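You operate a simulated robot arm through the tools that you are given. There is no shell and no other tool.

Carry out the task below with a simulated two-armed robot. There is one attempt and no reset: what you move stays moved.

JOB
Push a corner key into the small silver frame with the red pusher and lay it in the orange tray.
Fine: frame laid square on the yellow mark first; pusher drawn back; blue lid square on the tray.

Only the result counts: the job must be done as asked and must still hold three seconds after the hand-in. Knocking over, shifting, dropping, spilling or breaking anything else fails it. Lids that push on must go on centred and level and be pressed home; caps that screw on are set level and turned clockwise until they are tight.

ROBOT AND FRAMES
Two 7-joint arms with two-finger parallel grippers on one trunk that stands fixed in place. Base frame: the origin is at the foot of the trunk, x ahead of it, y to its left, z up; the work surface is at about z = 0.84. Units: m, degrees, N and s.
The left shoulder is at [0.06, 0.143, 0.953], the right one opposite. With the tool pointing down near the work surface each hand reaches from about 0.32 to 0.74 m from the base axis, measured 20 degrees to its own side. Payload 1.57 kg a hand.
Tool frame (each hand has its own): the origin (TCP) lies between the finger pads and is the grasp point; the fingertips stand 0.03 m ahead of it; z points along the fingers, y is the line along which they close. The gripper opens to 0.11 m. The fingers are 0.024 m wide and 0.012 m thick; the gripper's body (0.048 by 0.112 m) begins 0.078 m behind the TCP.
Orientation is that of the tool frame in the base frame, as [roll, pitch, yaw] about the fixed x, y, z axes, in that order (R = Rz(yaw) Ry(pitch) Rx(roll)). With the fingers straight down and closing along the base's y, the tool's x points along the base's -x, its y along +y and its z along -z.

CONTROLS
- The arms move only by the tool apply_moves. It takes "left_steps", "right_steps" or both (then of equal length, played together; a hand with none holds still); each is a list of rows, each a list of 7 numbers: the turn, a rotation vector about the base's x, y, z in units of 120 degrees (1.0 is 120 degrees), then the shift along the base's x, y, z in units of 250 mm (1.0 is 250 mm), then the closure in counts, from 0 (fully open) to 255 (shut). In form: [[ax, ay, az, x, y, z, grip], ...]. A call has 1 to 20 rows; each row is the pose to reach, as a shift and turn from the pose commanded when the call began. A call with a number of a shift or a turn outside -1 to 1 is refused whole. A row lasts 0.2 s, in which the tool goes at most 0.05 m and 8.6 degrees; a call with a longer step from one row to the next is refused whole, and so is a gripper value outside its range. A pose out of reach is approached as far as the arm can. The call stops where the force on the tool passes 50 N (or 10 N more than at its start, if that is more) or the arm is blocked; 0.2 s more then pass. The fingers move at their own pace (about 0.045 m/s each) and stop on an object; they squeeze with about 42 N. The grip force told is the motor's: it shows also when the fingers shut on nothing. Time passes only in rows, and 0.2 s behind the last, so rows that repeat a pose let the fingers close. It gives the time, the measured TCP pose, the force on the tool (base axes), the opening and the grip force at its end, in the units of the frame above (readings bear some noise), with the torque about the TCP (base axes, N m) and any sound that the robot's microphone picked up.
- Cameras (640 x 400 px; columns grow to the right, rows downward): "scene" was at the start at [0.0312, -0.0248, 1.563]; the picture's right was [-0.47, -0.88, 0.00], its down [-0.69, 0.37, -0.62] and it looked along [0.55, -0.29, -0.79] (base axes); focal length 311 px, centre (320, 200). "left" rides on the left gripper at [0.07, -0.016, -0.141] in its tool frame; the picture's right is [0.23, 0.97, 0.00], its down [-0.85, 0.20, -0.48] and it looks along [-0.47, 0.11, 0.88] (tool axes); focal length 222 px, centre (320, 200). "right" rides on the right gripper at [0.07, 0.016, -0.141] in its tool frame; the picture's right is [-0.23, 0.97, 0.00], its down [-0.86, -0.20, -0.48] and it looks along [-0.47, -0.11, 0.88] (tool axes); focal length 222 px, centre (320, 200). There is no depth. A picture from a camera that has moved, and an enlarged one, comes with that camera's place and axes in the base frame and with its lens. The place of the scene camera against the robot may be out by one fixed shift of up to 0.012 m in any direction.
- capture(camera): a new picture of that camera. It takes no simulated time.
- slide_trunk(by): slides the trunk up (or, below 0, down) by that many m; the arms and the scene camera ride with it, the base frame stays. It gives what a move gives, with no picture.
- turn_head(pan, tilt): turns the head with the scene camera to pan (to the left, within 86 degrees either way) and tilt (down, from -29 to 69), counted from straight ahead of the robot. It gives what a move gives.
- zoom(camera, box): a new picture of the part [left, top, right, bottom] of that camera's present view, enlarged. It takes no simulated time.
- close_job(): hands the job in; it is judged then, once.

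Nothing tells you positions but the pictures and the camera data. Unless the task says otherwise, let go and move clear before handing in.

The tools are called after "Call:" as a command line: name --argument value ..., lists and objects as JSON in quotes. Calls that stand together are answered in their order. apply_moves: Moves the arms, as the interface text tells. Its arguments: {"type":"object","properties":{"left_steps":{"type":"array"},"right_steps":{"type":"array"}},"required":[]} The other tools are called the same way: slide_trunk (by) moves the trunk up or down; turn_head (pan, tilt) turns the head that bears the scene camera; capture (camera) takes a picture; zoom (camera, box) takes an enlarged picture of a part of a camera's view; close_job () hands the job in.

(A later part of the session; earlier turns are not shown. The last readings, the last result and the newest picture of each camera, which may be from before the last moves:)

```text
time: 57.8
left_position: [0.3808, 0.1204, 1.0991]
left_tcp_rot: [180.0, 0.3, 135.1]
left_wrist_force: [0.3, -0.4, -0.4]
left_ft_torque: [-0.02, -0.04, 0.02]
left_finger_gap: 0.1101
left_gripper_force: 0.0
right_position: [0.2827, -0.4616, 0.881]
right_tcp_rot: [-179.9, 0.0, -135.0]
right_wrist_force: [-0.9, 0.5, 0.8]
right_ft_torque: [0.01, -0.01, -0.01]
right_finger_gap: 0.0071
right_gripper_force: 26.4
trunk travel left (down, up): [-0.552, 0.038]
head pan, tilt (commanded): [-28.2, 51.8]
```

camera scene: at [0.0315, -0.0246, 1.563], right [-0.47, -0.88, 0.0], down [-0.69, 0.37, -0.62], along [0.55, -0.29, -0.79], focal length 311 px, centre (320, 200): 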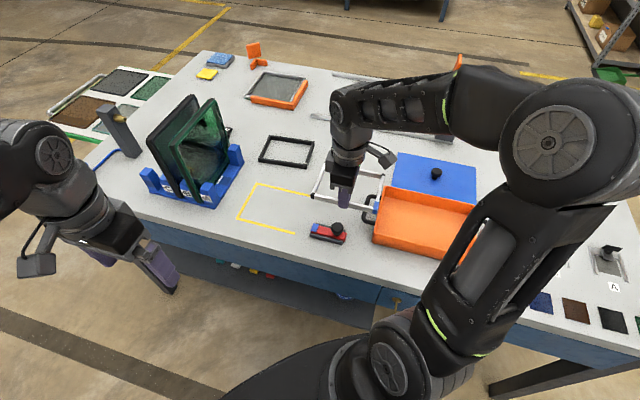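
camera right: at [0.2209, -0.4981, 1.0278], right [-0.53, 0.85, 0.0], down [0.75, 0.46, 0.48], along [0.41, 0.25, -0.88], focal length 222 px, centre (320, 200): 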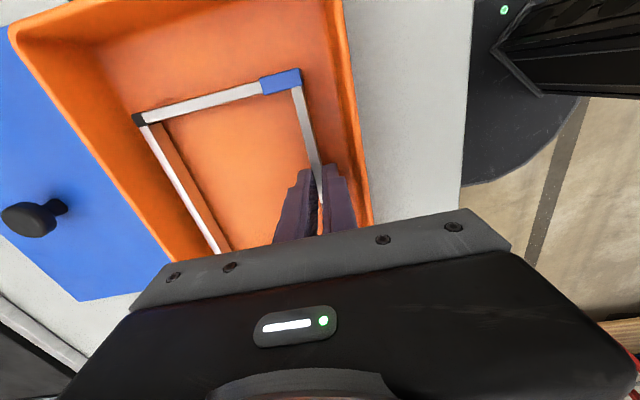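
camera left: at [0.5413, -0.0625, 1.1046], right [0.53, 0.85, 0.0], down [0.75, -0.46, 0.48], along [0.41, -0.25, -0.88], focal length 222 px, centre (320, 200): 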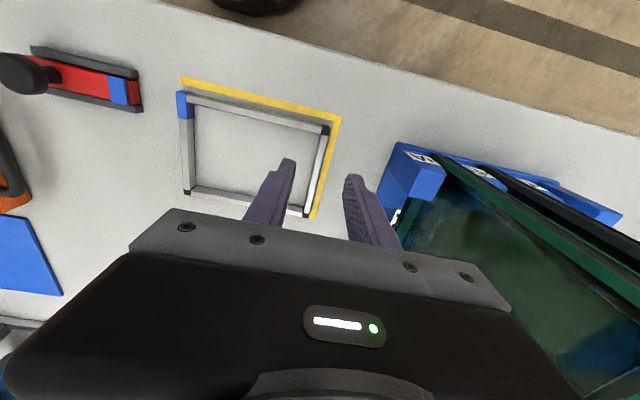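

Call:
apply_moves --right_steps '[[0, 0, 0, 0, 0, -0.003, 255], [0, 0, 0, 0, 0, -0.006, 255], [0, 0, 0, 0, 0, -0.008, 255], [0, 0, 0, 0, 0, -0.008, 255]]'

```text
time: 58.8
left_position: [0.3797, 0.1206, 1.0989]
left_tcp_rot: [-179.9, 0.2, 135.0]
left_wrist_force: [-0.1, -0.5, 0.4]
left_ft_torque: [-0.02, 0.01, -0.01]
left_finger_gap: 0.11
left_gripper_force: 0.1
right_position: [0.2825, -0.4615, 0.8802]
right_tcp_rot: [-179.8, 0.1, -135.0]
right_wrist_force: [-1.0, -0.8, 22.0]
right_ft_torque: [-0.01, 0.06, 0.01]
right_finger_gap: 0.0074
right_gripper_force: 26.6
trunk travel left (down, up): [-0.552, 0.038]
head pan, tilt (commanded): [-28.2, 51.8]
```

The frame is on the tray floor. I'll ease off, open the fingers slightly, and lift straight out.

Call:
apply_moves --right_steps '[[0, 0, 0, 0, 0, 0.005, 255], [0, 0, 0, 0, 0, 0.005, 235], [0, 0, 0, 0, 0, 0.005, 222], [0, 0, 0, 0, 0, 0.005, 222], [0, 0, 0, 0, 0, 0.03, 222], [0, 0, 0, 0, 0, 0.1, 222], [0, 0, 0, 0, 0, 0.2, 222], [0, 0, 0, 0, 0, 0.34, 200], [0, 0, 0, 0, 0, 0.5, 150], [0, 0, 0, 0, 0, 0.62, 100], [0, 0, 0, 0, 0, 0.62, 60]]'

Call:
capture --camera "right"

Call:
zoom --camera "scene" --box '[340, 130, 560, 290]'

```text
time: 61.2
left_position: [0.3796, 0.1196, 1.1006]
left_tcp_rot: [-179.9, 0.2, 135.1]
left_wrist_force: [-0.3, -1.0, -0.4]
left_ft_torque: [-0.03, 0.02, 0.0]
left_finger_gap: 0.1102
left_gripper_force: 0.0
right_position: [0.2809, -0.4613, 1.0352]
right_tcp_rot: [180.0, 0.0, -135.0]
right_wrist_force: [0.0, 0.9, 0.3]
right_ft_torque: [0.0, 0.03, 0.03]
right_finger_gap: 0.0844
right_gripper_force: 0.1
trunk travel left (down, up): [-0.552, 0.038]
head pan, tilt (commanded): [-28.2, 51.8]
```

```text
taken
camera right: at [0.2209, -0.4988, 1.1748], right [-0.53, 0.85, 0.0], down [0.75, 0.46, 0.48], along [0.41, 0.25, -0.88], focal length 222 px, centre (320, 200)
```

right: 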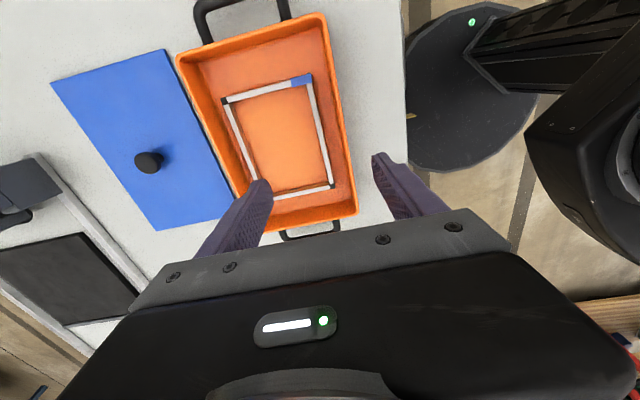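

```text
2.50 times, centred on (450, 210) of scene
camera zoom: at [0.0313, -0.025, 1.563], right [-0.47, -0.88, 0.0], down [-0.69, 0.37, -0.62], along [0.55, -0.29, -0.79], focal length 778 px, centre (-5, 175)
```

zoom: 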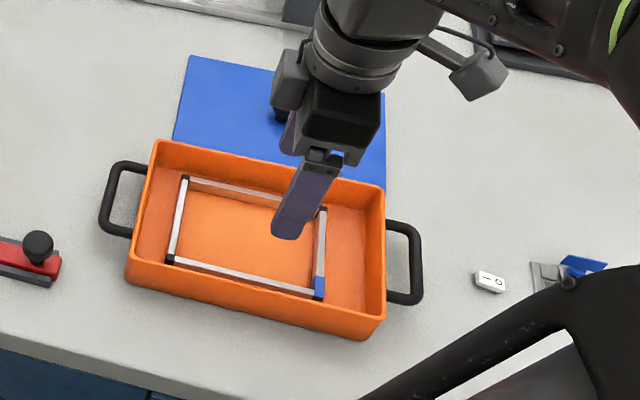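

The frame lies flat in the tray. Next is the lid: its knob is at about (0.441,-0.654,0.867). Moving the right hand above it.

Call:
apply_moves --right_steps '[[0, 0, 0, 0.09, -0.11, 0, 60], [0, 0, 0, 0.18, -0.22, 0, 60], [0, 0, 0, 0.27, -0.33, 0, 60], [0, 0, 0, 0.36, -0.44, 0, 60], [0, 0, 0, 0.45, -0.55, -0.05, 60], [0, 0, 0, 0.55, -0.66, -0.1, 60], [0, 0, 0, 0.641, -0.77, -0.14, 60], [0, 0, 0, 0.641, -0.77, -0.14, 60]]'

Call:
capture --camera "right"

Call:
zoom --camera "right" --box '[240, 90, 400, 220]'

Call:
capture --camera "scene"

```text
time: 63.0
left_position: [0.3796, 0.1211, 1.1003]
left_tcp_rot: [180.0, 0.2, 135.1]
left_wrist_force: [-0.9, 1.1, -0.1]
left_ft_torque: [0.01, 0.0, 0.02]
left_finger_gap: 0.11
left_gripper_force: 0.1
right_position: [0.4422, -0.6526, 0.999]
right_tcp_rot: [179.9, 0.0, -135.1]
right_wrist_force: [0.0, 0.5, 0.3]
right_ft_torque: [0.01, -0.03, 0.01]
right_finger_gap: 0.0841
right_gripper_force: 0.0
trunk travel left (down, up): [-0.552, 0.038]
head pan, tilt (commanded): [-28.2, 51.8]
```

```text
taken
camera right: at [0.3806, -0.69, 1.1405], right [-0.53, 0.85, 0.0], down [0.75, 0.46, 0.48], along [0.41, 0.25, -0.88], focal length 222 px, centre (320, 200)
```

right: 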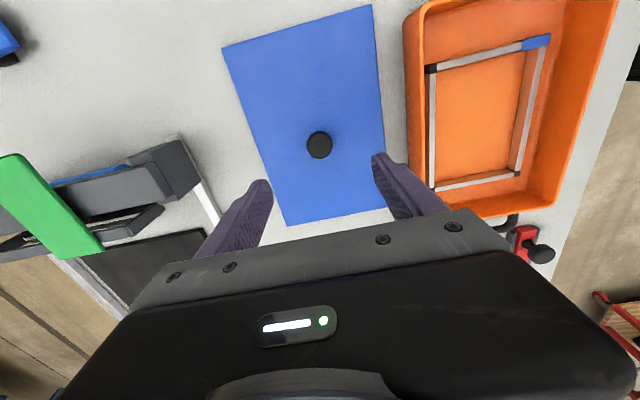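

```text
3.08 times, centred on (320, 155) of right
camera zoom: at [0.3806, -0.69, 1.1405], right [-0.53, 0.85, 0.0], down [0.75, 0.46, 0.48], along [0.41, 0.25, -0.88], focal length 684 px, centre (320, 338)
```

zoom: 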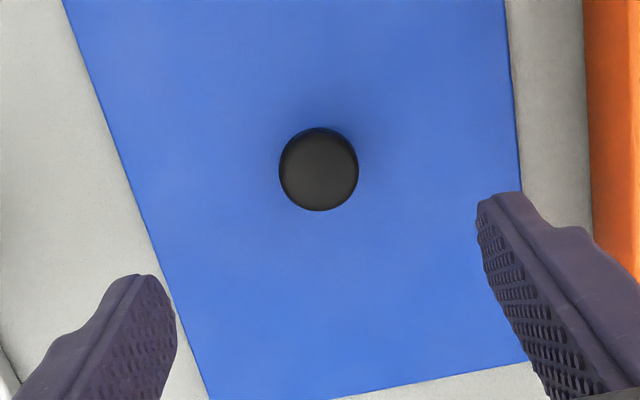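

```text
taken
camera scene: at [0.0306, -0.0241, 1.5631], right [-0.47, -0.88, 0.0], down [-0.69, 0.37, -0.62], along [0.55, -0.29, -0.79], focal length 311 px, centre (320, 200)
```

scene: 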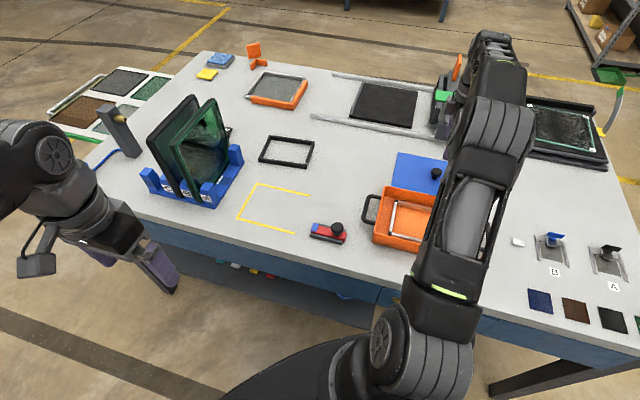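

The lid is fully in view, square to the same axes, and the knob is nearly under the tool. Lowering onto the knob and gripping it.

Call:
apply_moves --right_steps '[[0, 0, 0, -0.0016, -0.0072, -0.1, 60], [0, 0, 0, -0.0016, -0.0072, -0.22, 80], [0, 0, 0, -0.0016, -0.0072, -0.34, 100], [0, 0, 0, -0.0016, -0.0072, -0.42, 110], [0, 0, 0, -0.0016, -0.0072, -0.455, 120], [0, 0, 0, -0.0016, -0.0072, -0.455, 120]]'

Call:
capture --camera "right"

Call:
zoom --camera "right" --box '[250, 110, 390, 230]'

Call:
zoom --camera "scene" --box '[380, 120, 500, 200]'

```text
time: 64.4
left_position: [0.38, 0.1193, 1.0985]
left_tcp_rot: [-180.0, 0.2, 135.0]
left_wrist_force: [0.0, -0.3, 0.3]
left_ft_torque: [0.0, -0.01, 0.02]
left_finger_gap: 0.11
left_gripper_force: 0.1
right_position: [0.4419, -0.6562, 0.8852]
right_tcp_rot: [180.0, 0.1, -135.1]
right_wrist_force: [-0.5, 0.1, 0.0]
right_ft_torque: [0.0, -0.02, 0.03]
right_finger_gap: 0.0581
right_gripper_force: 0.0
trunk travel left (down, up): [-0.552, 0.038]
head pan, tilt (commanded): [-28.2, 51.8]
```

```text
taken
camera right: at [0.3804, -0.6927, 1.026], right [-0.53, 0.85, 0.0], down [0.75, 0.46, 0.48], along [0.41, 0.25, -0.88], focal length 222 px, centre (320, 200)
```

right: 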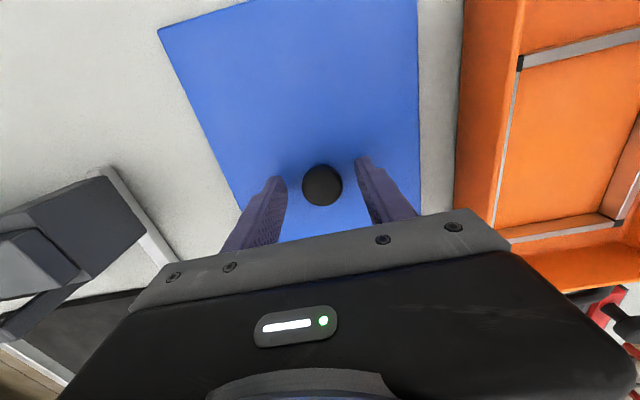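

```text
3.33 times, centred on (320, 170) of right
camera zoom: at [0.3804, -0.6927, 1.026], right [-0.53, 0.85, 0.0], down [0.75, 0.46, 0.48], along [0.41, 0.25, -0.88], focal length 740 px, centre (320, 300)
```

zoom: 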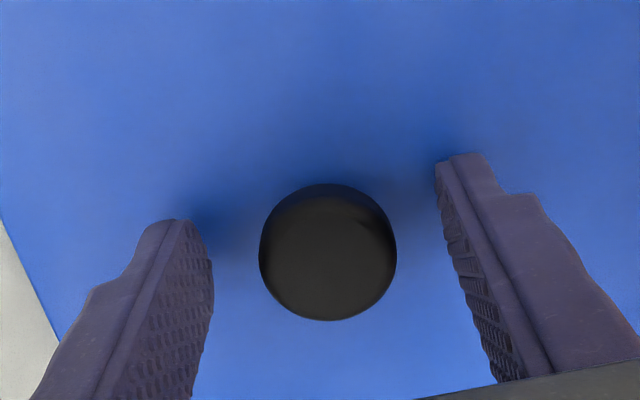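

```text
5.00 times, centred on (440, 160) of scene
camera zoom: at [0.0312, -0.0248, 1.563], right [-0.47, -0.88, 0.0], down [-0.69, 0.37, -0.62], along [0.55, -0.29, -0.79], focal length 1557 px, centre (-280, 400)
```

zoom: 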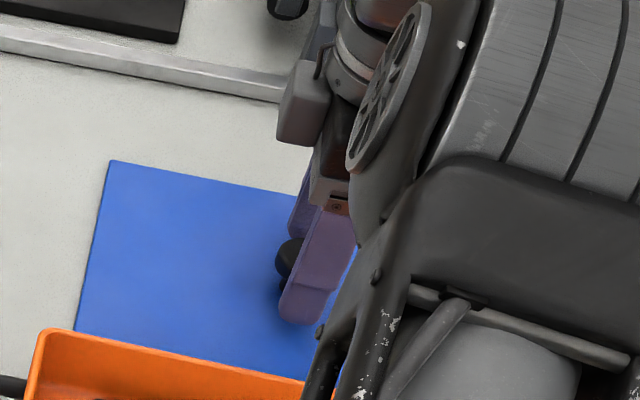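

Call:
apply_moves --right_steps '[[0, 0, 0, 0, 0, 0, 150], [0, 0, 0, 0, 0, 0, 180], [0, 0, 0, 0, 0, 0, 210], [0, 0, 0, 0, 0, 0, 255], [0, 0, 0, 0, 0, 0, 255], [0, 0, 0, 0, 0, 0, 255]]'

Call:
capture --camera "right"

```text
time: 65.8
left_position: [0.3811, 0.1193, 1.0992]
left_tcp_rot: [-180.0, 0.3, 135.1]
left_wrist_force: [-0.2, 0.2, -0.7]
left_ft_torque: [0.0, -0.01, -0.02]
left_finger_gap: 0.1102
left_gripper_force: 0.1
right_position: [0.4412, -0.6581, 0.8853]
right_tcp_rot: [179.9, 0.0, -134.9]
right_wrist_force: [-0.7, 0.5, 0.2]
right_ft_torque: [0.01, 0.01, 0.02]
right_finger_gap: 0.0307
right_gripper_force: 39.5
trunk travel left (down, up): [-0.552, 0.038]
head pan, tilt (commanded): [-28.2, 51.8]
```

```text
taken
camera right: at [0.3805, -0.6926, 1.0262], right [-0.53, 0.85, 0.0], down [0.75, 0.46, 0.48], along [0.41, 0.25, -0.88], focal length 222 px, centre (320, 200)
```

right: 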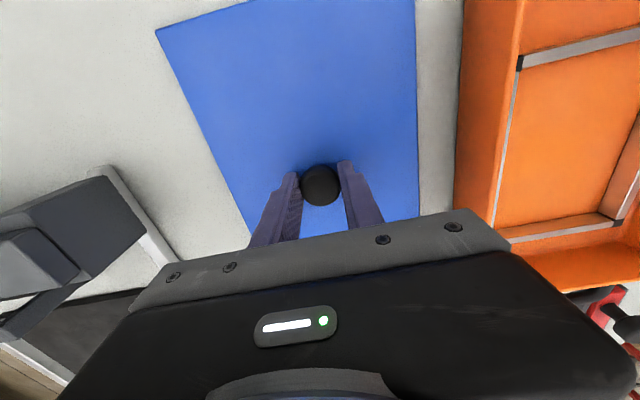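

The knob is held (30.7 mm). Lifting the lid and checking it stays level.

Call:
apply_moves --right_steps '[[0, 0, 0, 0, 0, 0.02, 255], [0, 0, 0, 0, 0, 0.06, 255], [0, 0, 0, 0, 0, 0.12, 255], [0, 0, 0, 0, 0, 0.2, 255], [0, 0, 0, 0, 0, 0.28, 255], [0, 0, 0, 0, 0, 0.36, 255], [0, 0, 0, 0, 0, 0.36, 255]]'

Call:
capture --camera "right"

Call:
zoom --camera "scene" --box '[350, 100, 510, 220]'

```text
time: 67.4
left_position: [0.3801, 0.1191, 1.0998]
left_tcp_rot: [179.9, 0.2, 135.1]
left_wrist_force: [0.2, 0.5, 0.7]
left_ft_torque: [0.02, 0.02, 0.0]
left_finger_gap: 0.1099
left_gripper_force: 0.0
right_position: [0.4424, -0.6567, 0.975]
right_tcp_rot: [-180.0, 0.0, -135.0]
right_wrist_force: [0.4, -0.8, -1.7]
right_ft_torque: [-0.02, -0.02, -0.01]
right_finger_gap: 0.0309
right_gripper_force: 40.0
trunk travel left (down, up): [-0.552, 0.038]
head pan, tilt (commanded): [-28.2, 51.8]
```

```text
taken
camera right: at [0.3813, -0.6927, 1.1159], right [-0.53, 0.85, 0.0], down [0.75, 0.46, 0.48], along [0.41, 0.25, -0.88], focal length 222 px, centre (320, 200)
```

right: 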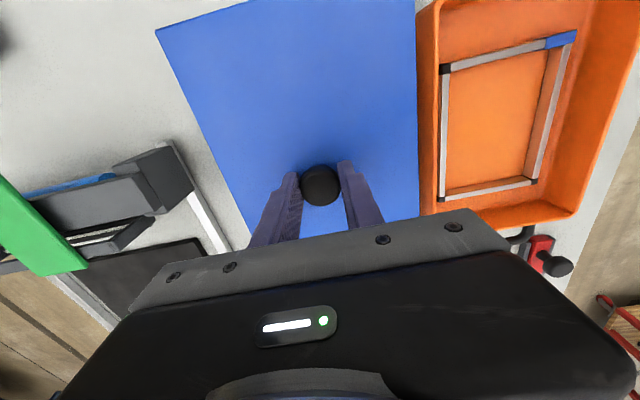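

```text
3.33 times, centred on (430, 160) of scene
camera zoom: at [0.0314, -0.0252, 1.563], right [-0.47, -0.88, 0.0], down [-0.69, 0.37, -0.62], along [0.55, -0.29, -0.79], focal length 1038 px, centre (-47, 333)
```

zoom: 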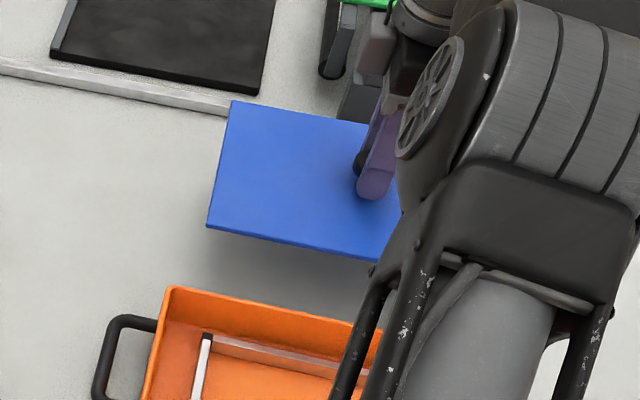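

Call:
zoom --camera "right" --box '[140, 0, 440, 190]'

Call:
zoom --camera "right" --box '[220, 150, 440, 250]'

```text
2.11 times, centred on (290, 95) of right
camera zoom: at [0.3813, -0.6927, 1.1159], right [-0.53, 0.85, 0.0], down [0.75, 0.46, 0.48], along [0.41, 0.25, -0.88], focal length 468 px, centre (383, 421)
```

zoom: 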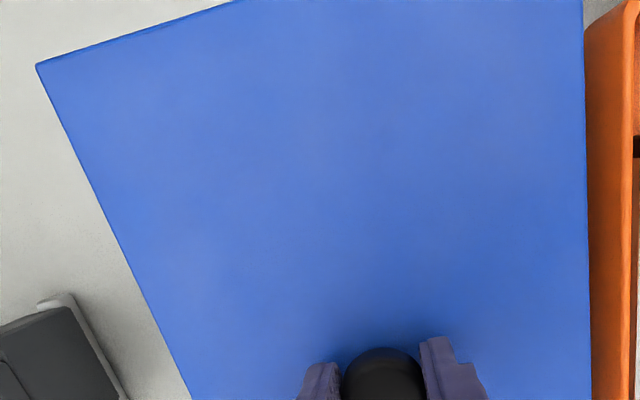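

```text
2.91 times, centred on (330, 200) of right
camera zoom: at [0.3813, -0.6927, 1.1159], right [-0.53, 0.85, 0.0], down [0.75, 0.46, 0.48], along [0.41, 0.25, -0.88], focal length 646 px, centre (291, 200)
```

zoom: 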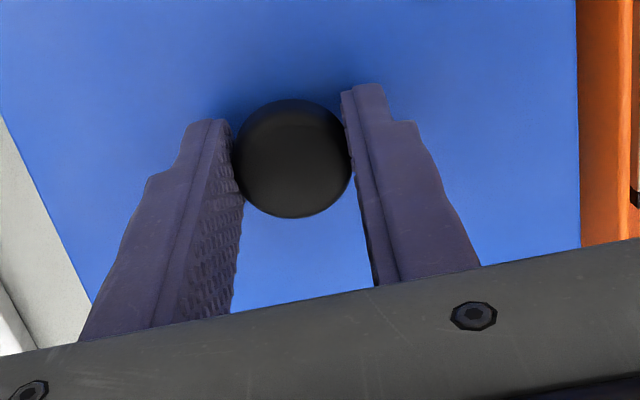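

The lid is level and aligned with the tool. Carrying it over the tray.

Call:
apply_moves --right_steps '[[0, 0, 0, -0.07, 0.09, 0, 255], [0, 0, 0, -0.15, 0.18, 0, 255], [0, 0, 0, -0.23, 0.28, 0, 255], [0, 0, 0, -0.31, 0.38, 0, 255], [0, 0, 0, -0.39, 0.48, 0, 255], [0, 0, 0, -0.47, 0.57, 0, 255], [0, 0, 0, -0.513, 0.618, 0, 255], [0, 0, 0, -0.513, 0.618, -0.06, 255], [0, 0, 0, -0.513, 0.618, -0.12, 255], [0, 0, 0, -0.513, 0.618, -0.12, 255]]'

Call:
capture --camera "right"

Call:
zoom --camera "scene" --box '[340, 140, 520, 280]'

Call:
capture --camera "left"

```text
time: 69.6
left_position: [0.3798, 0.1199, 1.1005]
left_tcp_rot: [-180.0, 0.2, 135.1]
left_wrist_force: [-0.4, 0.5, -0.1]
left_ft_torque: [0.01, -0.01, -0.01]
left_finger_gap: 0.1101
left_gripper_force: 0.1
right_position: [0.3141, -0.5009, 0.9444]
right_tcp_rot: [-180.0, 0.0, -135.0]
right_wrist_force: [0.1, 0.5, -2.2]
right_ft_torque: [0.04, -0.01, 0.01]
right_finger_gap: 0.0304
right_gripper_force: 39.6
trunk travel left (down, up): [-0.552, 0.038]
head pan, tilt (commanded): [-28.2, 51.8]
```

```text
taken
camera right: at [0.2522, -0.5382, 1.0852], right [-0.53, 0.85, 0.0], down [0.75, 0.46, 0.48], along [0.41, 0.25, -0.88], focal length 222 px, centre (320, 200)
```

right: 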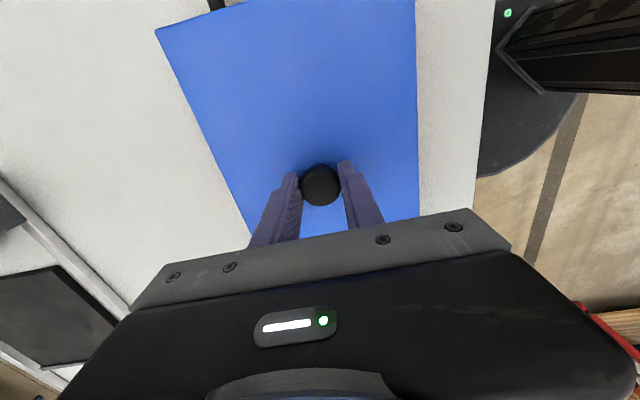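

```text
2.86 times, centred on (430, 210) of scene
camera zoom: at [0.0312, -0.0249, 1.563], right [-0.47, -0.88, 0.0], down [-0.69, 0.37, -0.62], along [0.55, -0.29, -0.79], focal length 890 px, centre (6, 171)
```

zoom: 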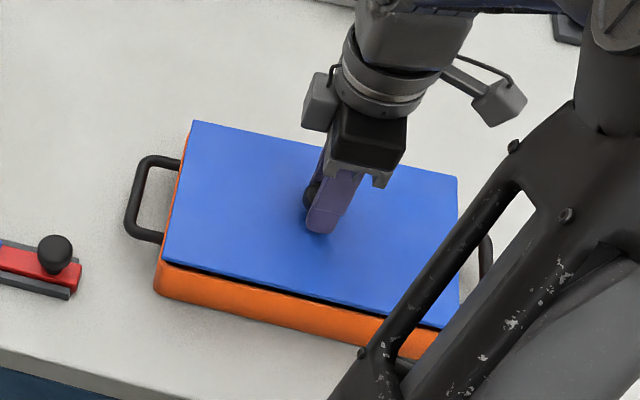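

```text
taken
camera left: at [0.3186, 0.1573, 1.2406], right [0.53, 0.85, 0.0], down [0.75, -0.46, 0.48], along [0.41, -0.25, -0.88], focal length 222 px, centre (320, 200)
```

left: 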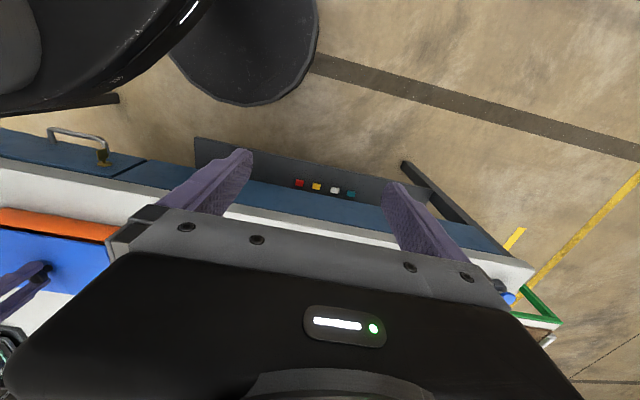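

Call:
apply_moves --right_steps '[[0, 0, 0, 0, 0, -0.025, 255], [0, 0, 0, 0, 0, -0.05, 255], [0, 0, 0, 0, 0, -0.06, 255], [0, 0, 0, 0, 0, -0.06, 255]]'

Call:
zoom --camera "scene" --box '[370, 170, 430, 250]'

Call:
zoom --camera "scene" --box '[370, 170, 510, 270]'

Call:
zoom --camera "right" --box '[140, 0, 440, 190]'

```text
time: 70.6
left_position: [0.3773, 0.1229, 1.0998]
left_tcp_rot: [-179.9, 0.4, 135.1]
left_wrist_force: [0.0, 0.0, -0.8]
left_ft_torque: [0.04, -0.01, -0.02]
left_finger_gap: 0.1098
left_gripper_force: 0.0
right_position: [0.3144, -0.5013, 0.9337]
right_tcp_rot: [-179.4, 0.0, -135.1]
right_wrist_force: [-0.9, -2.0, 49.2]
right_ft_torque: [-0.04, -0.11, -0.03]
right_finger_gap: 0.031
right_gripper_force: 39.9
trunk travel left (down, up): [-0.552, 0.038]
head pan, tilt (commanded): [-28.2, 51.8]
heard: snap
```

```text
5.00 times, centred on (400, 210) of scene
camera zoom: at [0.0284, -0.021, 1.5638], right [-0.47, -0.88, 0.0], down [-0.69, 0.37, -0.62], along [0.55, -0.29, -0.78], focal length 1557 px, centre (-80, 150)
```

zoom: 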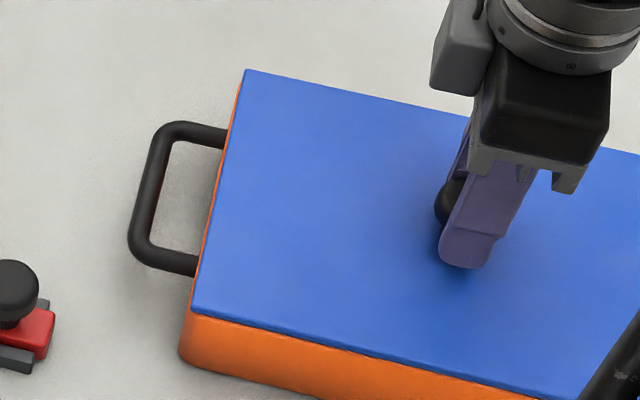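

```text
4.00 times, centred on (440, 220) of scene
camera zoom: at [0.0284, -0.021, 1.5638], right [-0.47, -0.88, 0.0], down [-0.69, 0.37, -0.62], along [0.55, -0.29, -0.78], focal length 1246 px, centre (-160, 120)
```

zoom: 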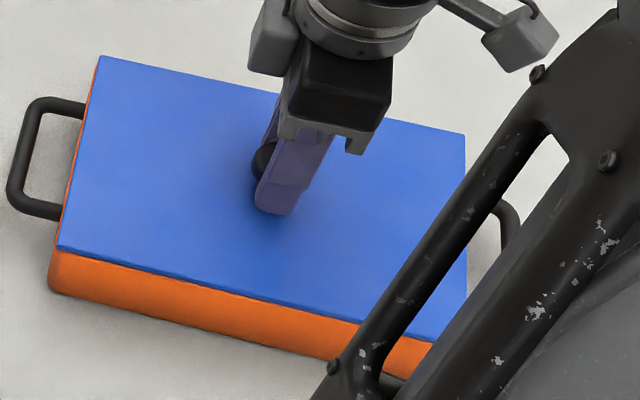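

```text
2.11 times, centred on (290, 95) of right
camera zoom: at [0.2516, -0.5368, 1.0749], right [-0.53, 0.85, -0.01], down [0.74, 0.47, 0.48], along [0.41, 0.25, -0.88], focal length 468 px, centre (383, 421)
```

zoom: 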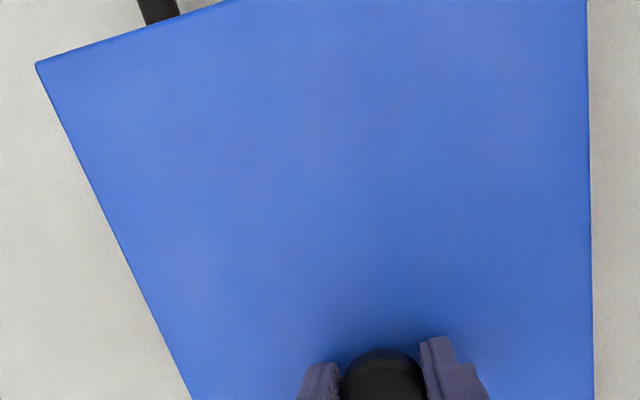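

I heard a snap under about 49 N — the lid seems to have gone home. I'll ease the pressure and inspect.

Call:
apply_moves --right_steps '[[0, 0, 0, 0, 0, 0.006, 255], [0, 0, 0, 0, 0, 0.012, 255], [0, 0, 0, 0, 0, 0.012, 255]]'

Call:
zoom --camera "scene" --box '[365, 170, 505, 270]'

Call:
zoom --camera "scene" --box '[365, 195, 445, 255]'

```text
time: 71.4
left_position: [0.3792, 0.1198, 1.1005]
left_tcp_rot: [-179.9, 0.1, 135.1]
left_wrist_force: [-0.6, 0.0, -1.1]
left_ft_torque: [0.0, 0.04, 0.0]
left_finger_gap: 0.1099
left_gripper_force: 0.1
right_position: [0.3139, -0.5022, 0.9331]
right_tcp_rot: [-179.8, -0.1, -135.0]
right_wrist_force: [5.2, -4.8, 27.9]
right_ft_torque: [-0.17, -0.21, -0.02]
right_finger_gap: 0.0307
right_gripper_force: 39.5
trunk travel left (down, up): [-0.552, 0.038]
head pan, tilt (commanded): [-28.2, 51.8]
```

```text
4.00 times, centred on (435, 220) of scene
camera zoom: at [0.0305, -0.0232, 1.563], right [-0.47, -0.88, 0.0], down [-0.69, 0.37, -0.62], along [0.55, -0.29, -0.79], focal length 1246 px, centre (-140, 120)
```

zoom: 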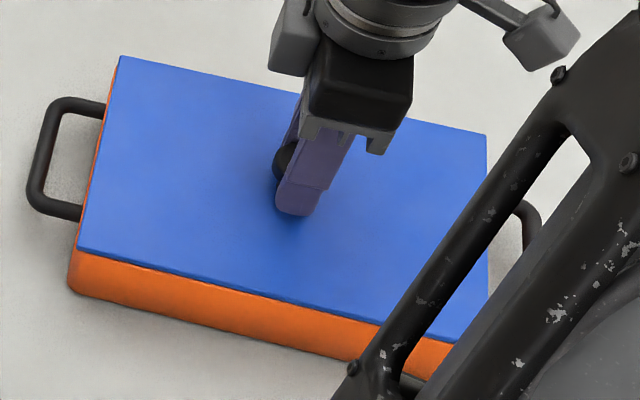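

```text
6.67 times, centred on (405, 225) of scene
camera zoom: at [0.0305, -0.0232, 1.563], right [-0.47, -0.88, 0.0], down [-0.69, 0.37, -0.62], along [0.55, -0.29, -0.79], focal length 2076 px, centre (-247, 33)
```

zoom: 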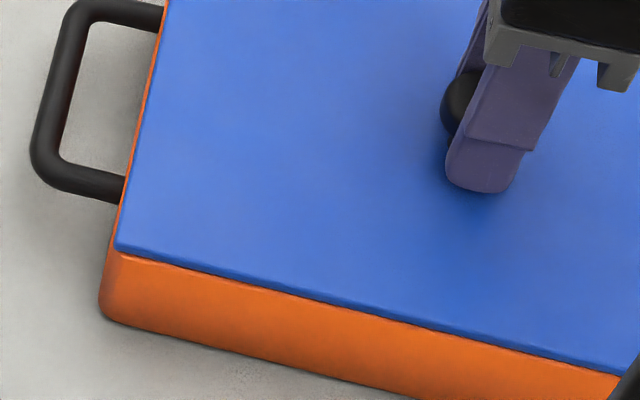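

Call:
apply_moves --right_steps '[[0, 0, 0, 0, 0, 0.004, 255], [0, 0, 0, 0, 0, 0.008, 255], [0, 0, 0, 0, 0, 0.008, 255], [0, 0, 0, 0, 0, 0.008, 220], [0, 0, 0, 0, 0, 0.008, 170], [0, 0, 0, 0, 0, 0.008, 110], [0, 0, 0, 0, 0, 0.008, 80], [0, 0, 0, 0, 0, 0.05, 60], [0, 0, 0, 0, 0, 0.15, 60], [0, 0, 0, 0, 0, 0.3, 60], [0, 0, 0, 0, 0, 0.45, 60], [0, 0, 0, 0, 0, 0.45, 60]]'

Call:
capture --camera "right"

Call:
zoom --camera "scene" --box '[350, 150, 530, 280]'

```text
time: 74.0
left_position: [0.3812, 0.1196, 1.0987]
left_tcp_rot: [179.9, 0.2, 135.1]
left_wrist_force: [-0.1, 0.2, 0.3]
left_ft_torque: [-0.01, 0.03, -0.01]
left_finger_gap: 0.1095
left_gripper_force: 0.1
right_position: [0.3146, -0.5031, 1.0464]
right_tcp_rot: [-179.9, -0.1, -135.1]
right_wrist_force: [0.1, 0.3, 0.3]
right_ft_torque: [-0.02, 0.03, 0.02]
right_finger_gap: 0.084
right_gripper_force: 0.0
trunk travel left (down, up): [-0.552, 0.038]
head pan, tilt (commanded): [-28.2, 51.8]
```

```text
taken
camera right: at [0.2535, -0.5391, 1.1874], right [-0.53, 0.85, 0.0], down [0.75, 0.46, 0.48], along [0.41, 0.25, -0.88], focal length 222 px, centre (320, 200)
```

right: 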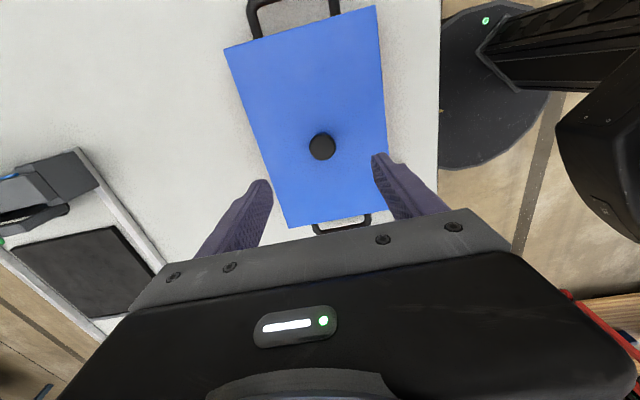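

```text
3.08 times, centred on (440, 215) of scene
camera zoom: at [0.0314, -0.025, 1.563], right [-0.47, -0.88, 0.0], down [-0.69, 0.37, -0.62], along [0.55, -0.29, -0.79], focal length 958 px, centre (-49, 154)
```

zoom: 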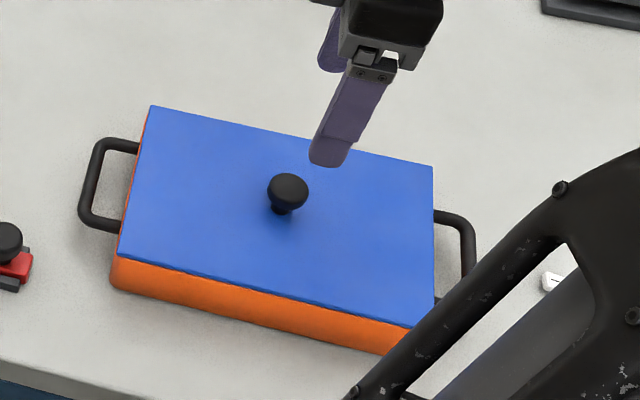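

The lid sits on the tray. I'll zoom in around the edges to check it is square and level.

Call:
zoom --camera "right" --box '[210, 0, 400, 120]'

Call:
zoom --camera "right" --box '[240, 130, 420, 240]'

Call:
zoom --camera "scene" --box '[365, 165, 435, 250]'

Call:
zoom --camera "scene" --box '[430, 190, 500, 270]'

```text
3.33 times, centred on (305, 60) of right
camera zoom: at [0.2535, -0.5391, 1.1874], right [-0.53, 0.85, 0.0], down [0.75, 0.46, 0.48], along [0.41, 0.25, -0.88], focal length 740 px, centre (370, 667)
```

zoom: 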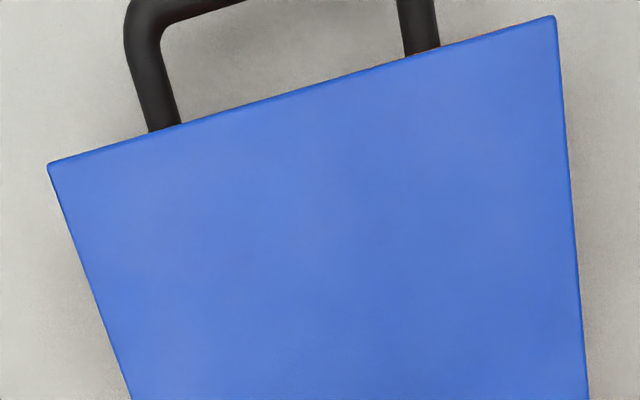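

```text
3.56 times, centred on (330, 185) of right
camera zoom: at [0.2535, -0.5391, 1.1874], right [-0.53, 0.85, 0.0], down [0.75, 0.46, 0.48], along [0.41, 0.25, -0.88], focal length 790 px, centre (284, 253)
```

zoom: 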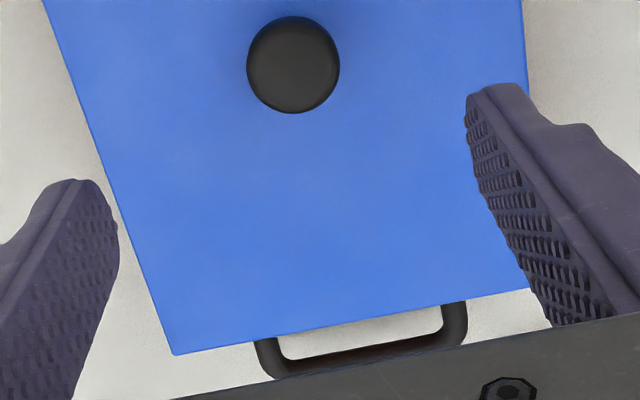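

```text
4.71 times, centred on (400, 208) of scene
camera zoom: at [0.0314, -0.025, 1.563], right [-0.47, -0.88, 0.0], down [-0.69, 0.37, -0.62], along [0.55, -0.29, -0.79], focal length 1465 px, centre (-56, 165)
```

zoom: 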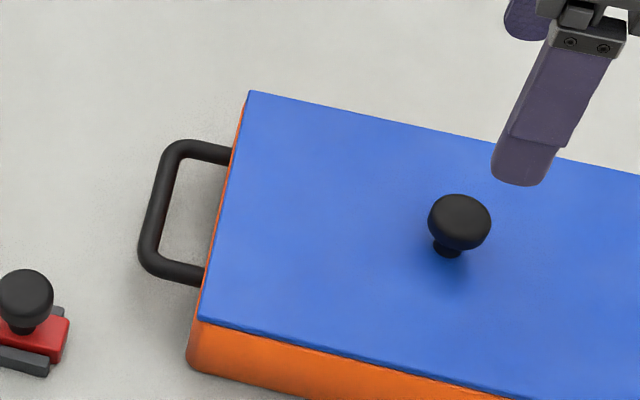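

```text
5.00 times, centred on (465, 230) of scene
camera zoom: at [0.0314, -0.025, 1.563], right [-0.47, -0.88, 0.0], down [-0.69, 0.37, -0.62], along [0.55, -0.29, -0.79], focal length 1557 px, centre (-405, 50)
```

zoom: 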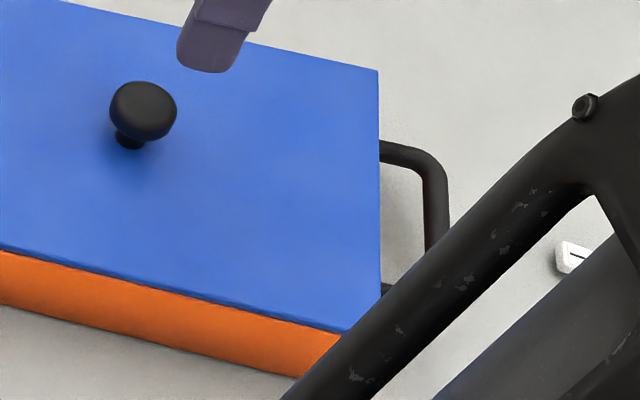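

Edges look square. I'll view the far side of the tray and lid from an offset position to check seating.

Call:
apply_moves --right_steps '[[0, 0, 0, 0.1, -0.1, 0, 60], [0, 0, 0, 0.2, -0.2, 0, 60], [0, 0, 0, 0.3, -0.3, 0, 60], [0, 0, 0, 0.4, -0.4, -0.08, 60], [0, 0, 0, 0.5, -0.48, -0.18, 60], [0, 0, 0, 0.552, -0.532, -0.28, 60], [0, 0, 0, 0.552, -0.532, -0.28, 60]]'

Call:
capture --camera "right"

Call:
zoom --camera "right" --box '[380, 0, 640, 200]'

Call:
zoom --camera "scene" --box '[350, 150, 530, 280]'

```text
time: 75.6
left_position: [0.3807, 0.1191, 1.1004]
left_tcp_rot: [180.0, 0.2, 135.0]
left_wrist_force: [0.5, -0.4, 0.4]
left_ft_torque: [-0.04, -0.01, 0.0]
left_finger_gap: 0.11
left_gripper_force: 0.0
right_position: [0.4518, -0.6347, 0.9767]
right_tcp_rot: [-180.0, 0.0, -134.9]
right_wrist_force: [0.0, 1.2, 1.0]
right_ft_torque: [0.0, 0.01, 0.04]
right_finger_gap: 0.0837
right_gripper_force: 0.1
trunk travel left (down, up): [-0.552, 0.038]
head pan, tilt (commanded): [-28.2, 51.8]
```

```text
taken
camera right: at [0.3903, -0.6714, 1.1175], right [-0.53, 0.85, 0.0], down [0.75, 0.46, 0.48], along [0.41, 0.25, -0.88], focal length 222 px, centre (320, 200)
```

right: 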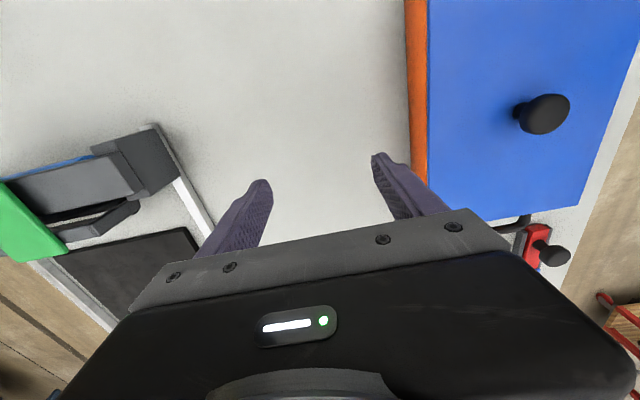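

```text
2.00 times, centred on (510, 100) of right
camera zoom: at [0.3903, -0.6714, 1.1175], right [-0.53, 0.85, 0.0], down [0.75, 0.46, 0.48], along [0.41, 0.25, -0.88], focal length 444 px, centre (-60, 400)
```

zoom: 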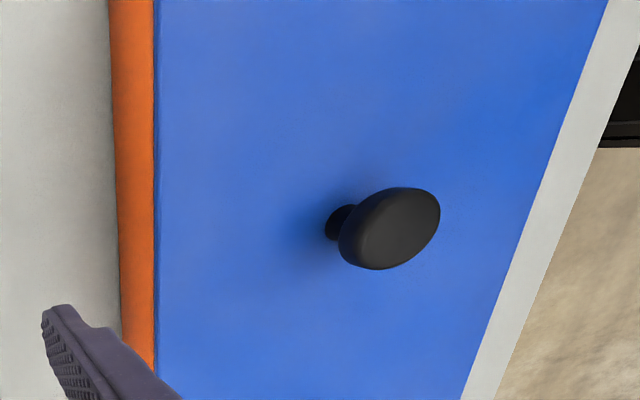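

```text
3.08 times, centred on (440, 215) of scene
camera zoom: at [0.0309, -0.0245, 1.5631], right [-0.47, -0.88, 0.0], down [-0.69, 0.37, -0.62], along [0.55, -0.29, -0.79], focal length 958 px, centre (-49, 154)
```

zoom: 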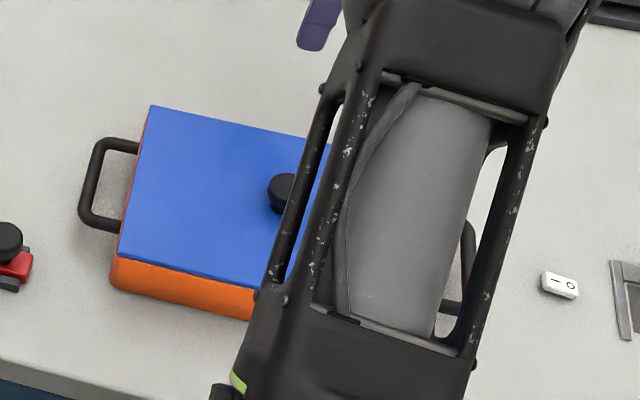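

Call:
zoom --camera "right" --box '[400, 0, 450, 40]'

Call:
zoom --camera "right" --box '[405, 120, 455, 185]'

```text
10.00 times, centred on (425, 20) of right
camera zoom: at [0.3903, -0.6714, 1.1175], right [-0.53, 0.85, 0.0], down [0.75, 0.46, 0.48], along [0.41, 0.25, -0.88], focal length 2221 px, centre (-730, 2000)
```

zoom: 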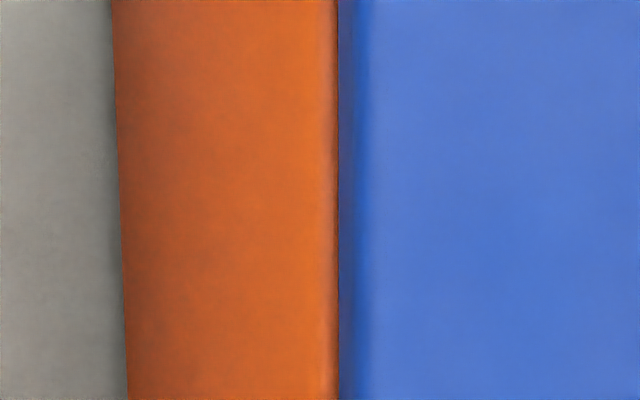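

```text
6.15 times, centred on (430, 152) of right
camera zoom: at [0.3903, -0.6714, 1.1175], right [-0.53, 0.85, 0.0], down [0.75, 0.46, 0.48], along [0.41, 0.25, -0.88], focal length 1367 px, centre (-357, 492)
```

zoom: 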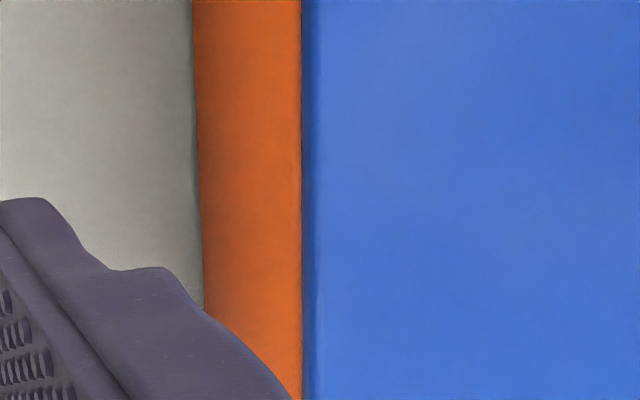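

The far edge is flush with the tray's rim along its length. One more look from the tray's other end.

Call:
apply_moves --right_steps '[[0, 0, 0, -0.1, 0.01, 0.12, 60], [0, 0, 0, -0.25, 0.02, 0.16, 60], [0, 0, 0, -0.4, 0.03, 0.16, 60], [0, 0, 0, -0.55, 0.04, 0.16, 60], [0, 0, 0, -0.7, 0.05, 0.16, 60], [0, 0, 0, -0.82, 0.05, 0.16, 60], [0, 0, 0, -0.9, 0.05, 0.16, 60], [0, 0, 0, -0.9, 0.05, 0.16, 60]]'

Call:
capture --camera "right"

Call:
zoom --camera "right" --box '[200, 90, 420, 220]'

Call:
zoom --camera "scene" --box '[350, 150, 530, 280]'

```text
time: 77.4
left_position: [0.3811, 0.1185, 1.0988]
left_tcp_rot: [180.0, 0.2, 135.2]
left_wrist_force: [0.7, -0.1, 0.1]
left_ft_torque: [0.01, -0.03, 0.01]
left_finger_gap: 0.1101
left_gripper_force: 0.0
right_position: [0.2274, -0.6231, 1.0159]
right_tcp_rot: [-179.9, 0.0, -135.0]
right_wrist_force: [0.4, 0.4, -0.9]
right_ft_torque: [0.0, 0.0, -0.03]
right_finger_gap: 0.0842
right_gripper_force: 0.1
trunk travel left (down, up): [-0.552, 0.038]
head pan, tilt (commanded): [-28.2, 51.8]
```

```text
taken
camera right: at [0.165, -0.6585, 1.157], right [-0.53, 0.85, 0.0], down [0.75, 0.46, 0.48], along [0.41, 0.25, -0.88], focal length 222 px, centre (320, 200)
```

right: 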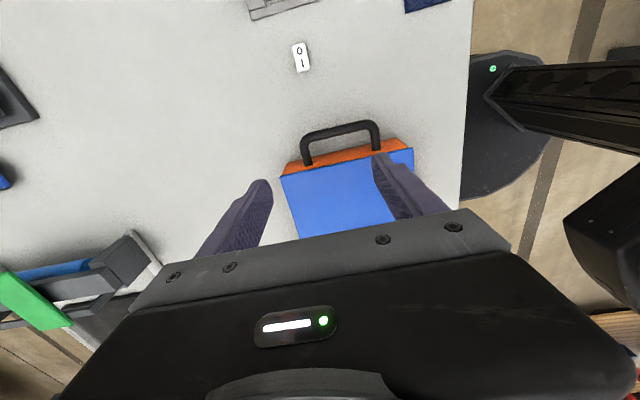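

```text
2.91 times, centred on (310, 155) of right
camera zoom: at [0.165, -0.6585, 1.157], right [-0.53, 0.85, 0.0], down [0.75, 0.46, 0.48], along [0.41, 0.25, -0.88], focal length 646 px, centre (349, 331)
```

zoom: 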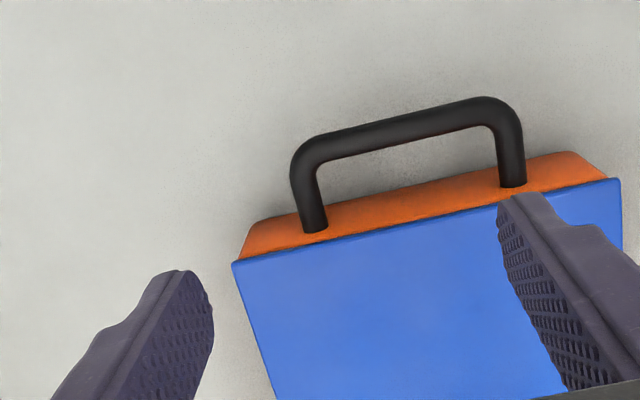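

```text
3.08 times, centred on (440, 215) of scene
camera zoom: at [0.0314, -0.0249, 1.563], right [-0.47, -0.88, 0.0], down [-0.69, 0.37, -0.62], along [0.55, -0.29, -0.79], focal length 958 px, centre (-49, 154)
```

zoom: 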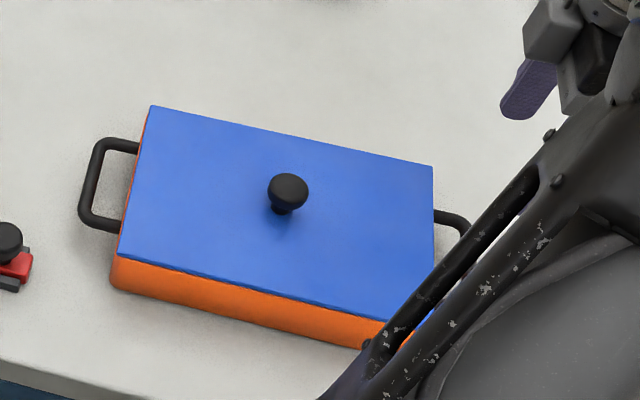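

The lid sits evenly. I'll zoom hard on the near seam to confirm no gap remains.

Call:
zoom --camera "scene" --box '[378, 215, 418, 245]'

Call:
zoom --camera "scene" --box '[420, 230, 460, 260]'

Call:
zoom --camera "right" --box '[275, 145, 345, 195]'

Call:
zoom --camera "scene" --box '[375, 180, 405, 240]'

```text
13.33 times, centred on (398, 230) of scene
camera zoom: at [0.0314, -0.0249, 1.563], right [-0.47, -0.88, 0.0], down [-0.69, 0.37, -0.62], along [0.55, -0.29, -0.79], focal length 4152 px, centre (-720, -200)
```

zoom: 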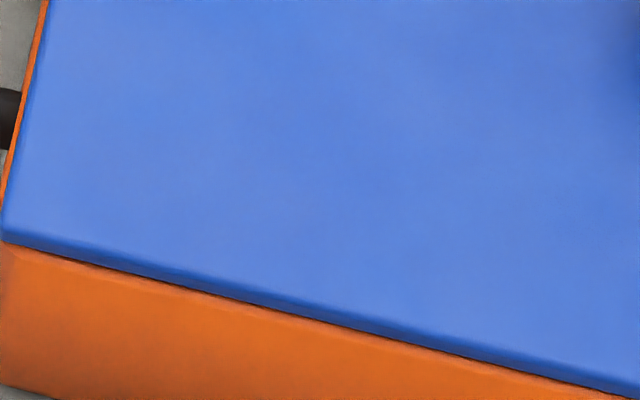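

```text
13.33 times, centred on (440, 245) of scene
camera zoom: at [0.0314, -0.0249, 1.563], right [-0.47, -0.88, 0.0], down [-0.69, 0.37, -0.62], along [0.55, -0.29, -0.79], focal length 4152 px, centre (-1280, -400)
```

zoom: 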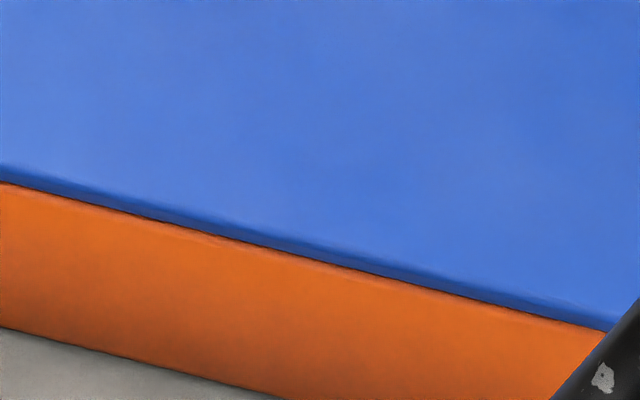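

```text
8.00 times, centred on (310, 170) of right
camera zoom: at [0.165, -0.6585, 1.157], right [-0.53, 0.85, 0.0], down [0.75, 0.46, 0.48], along [0.41, 0.25, -0.88], focal length 1777 px, centre (400, 440)
```

zoom: 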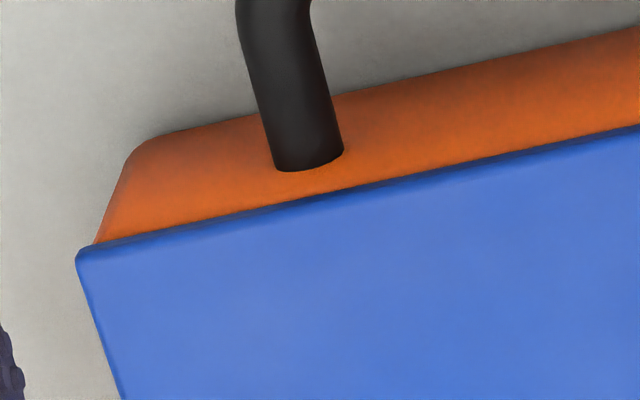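

```text
6.67 times, centred on (390, 210) of scene
camera zoom: at [0.0314, -0.0249, 1.563], right [-0.47, -0.88, 0.0], down [-0.69, 0.37, -0.62], along [0.55, -0.29, -0.79], focal length 2076 px, centre (-147, 133)
```

zoom: 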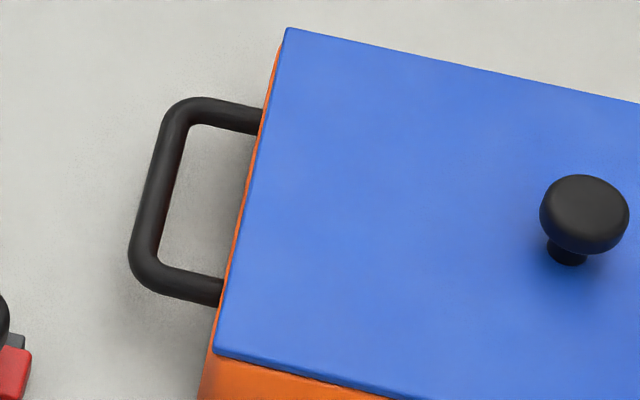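

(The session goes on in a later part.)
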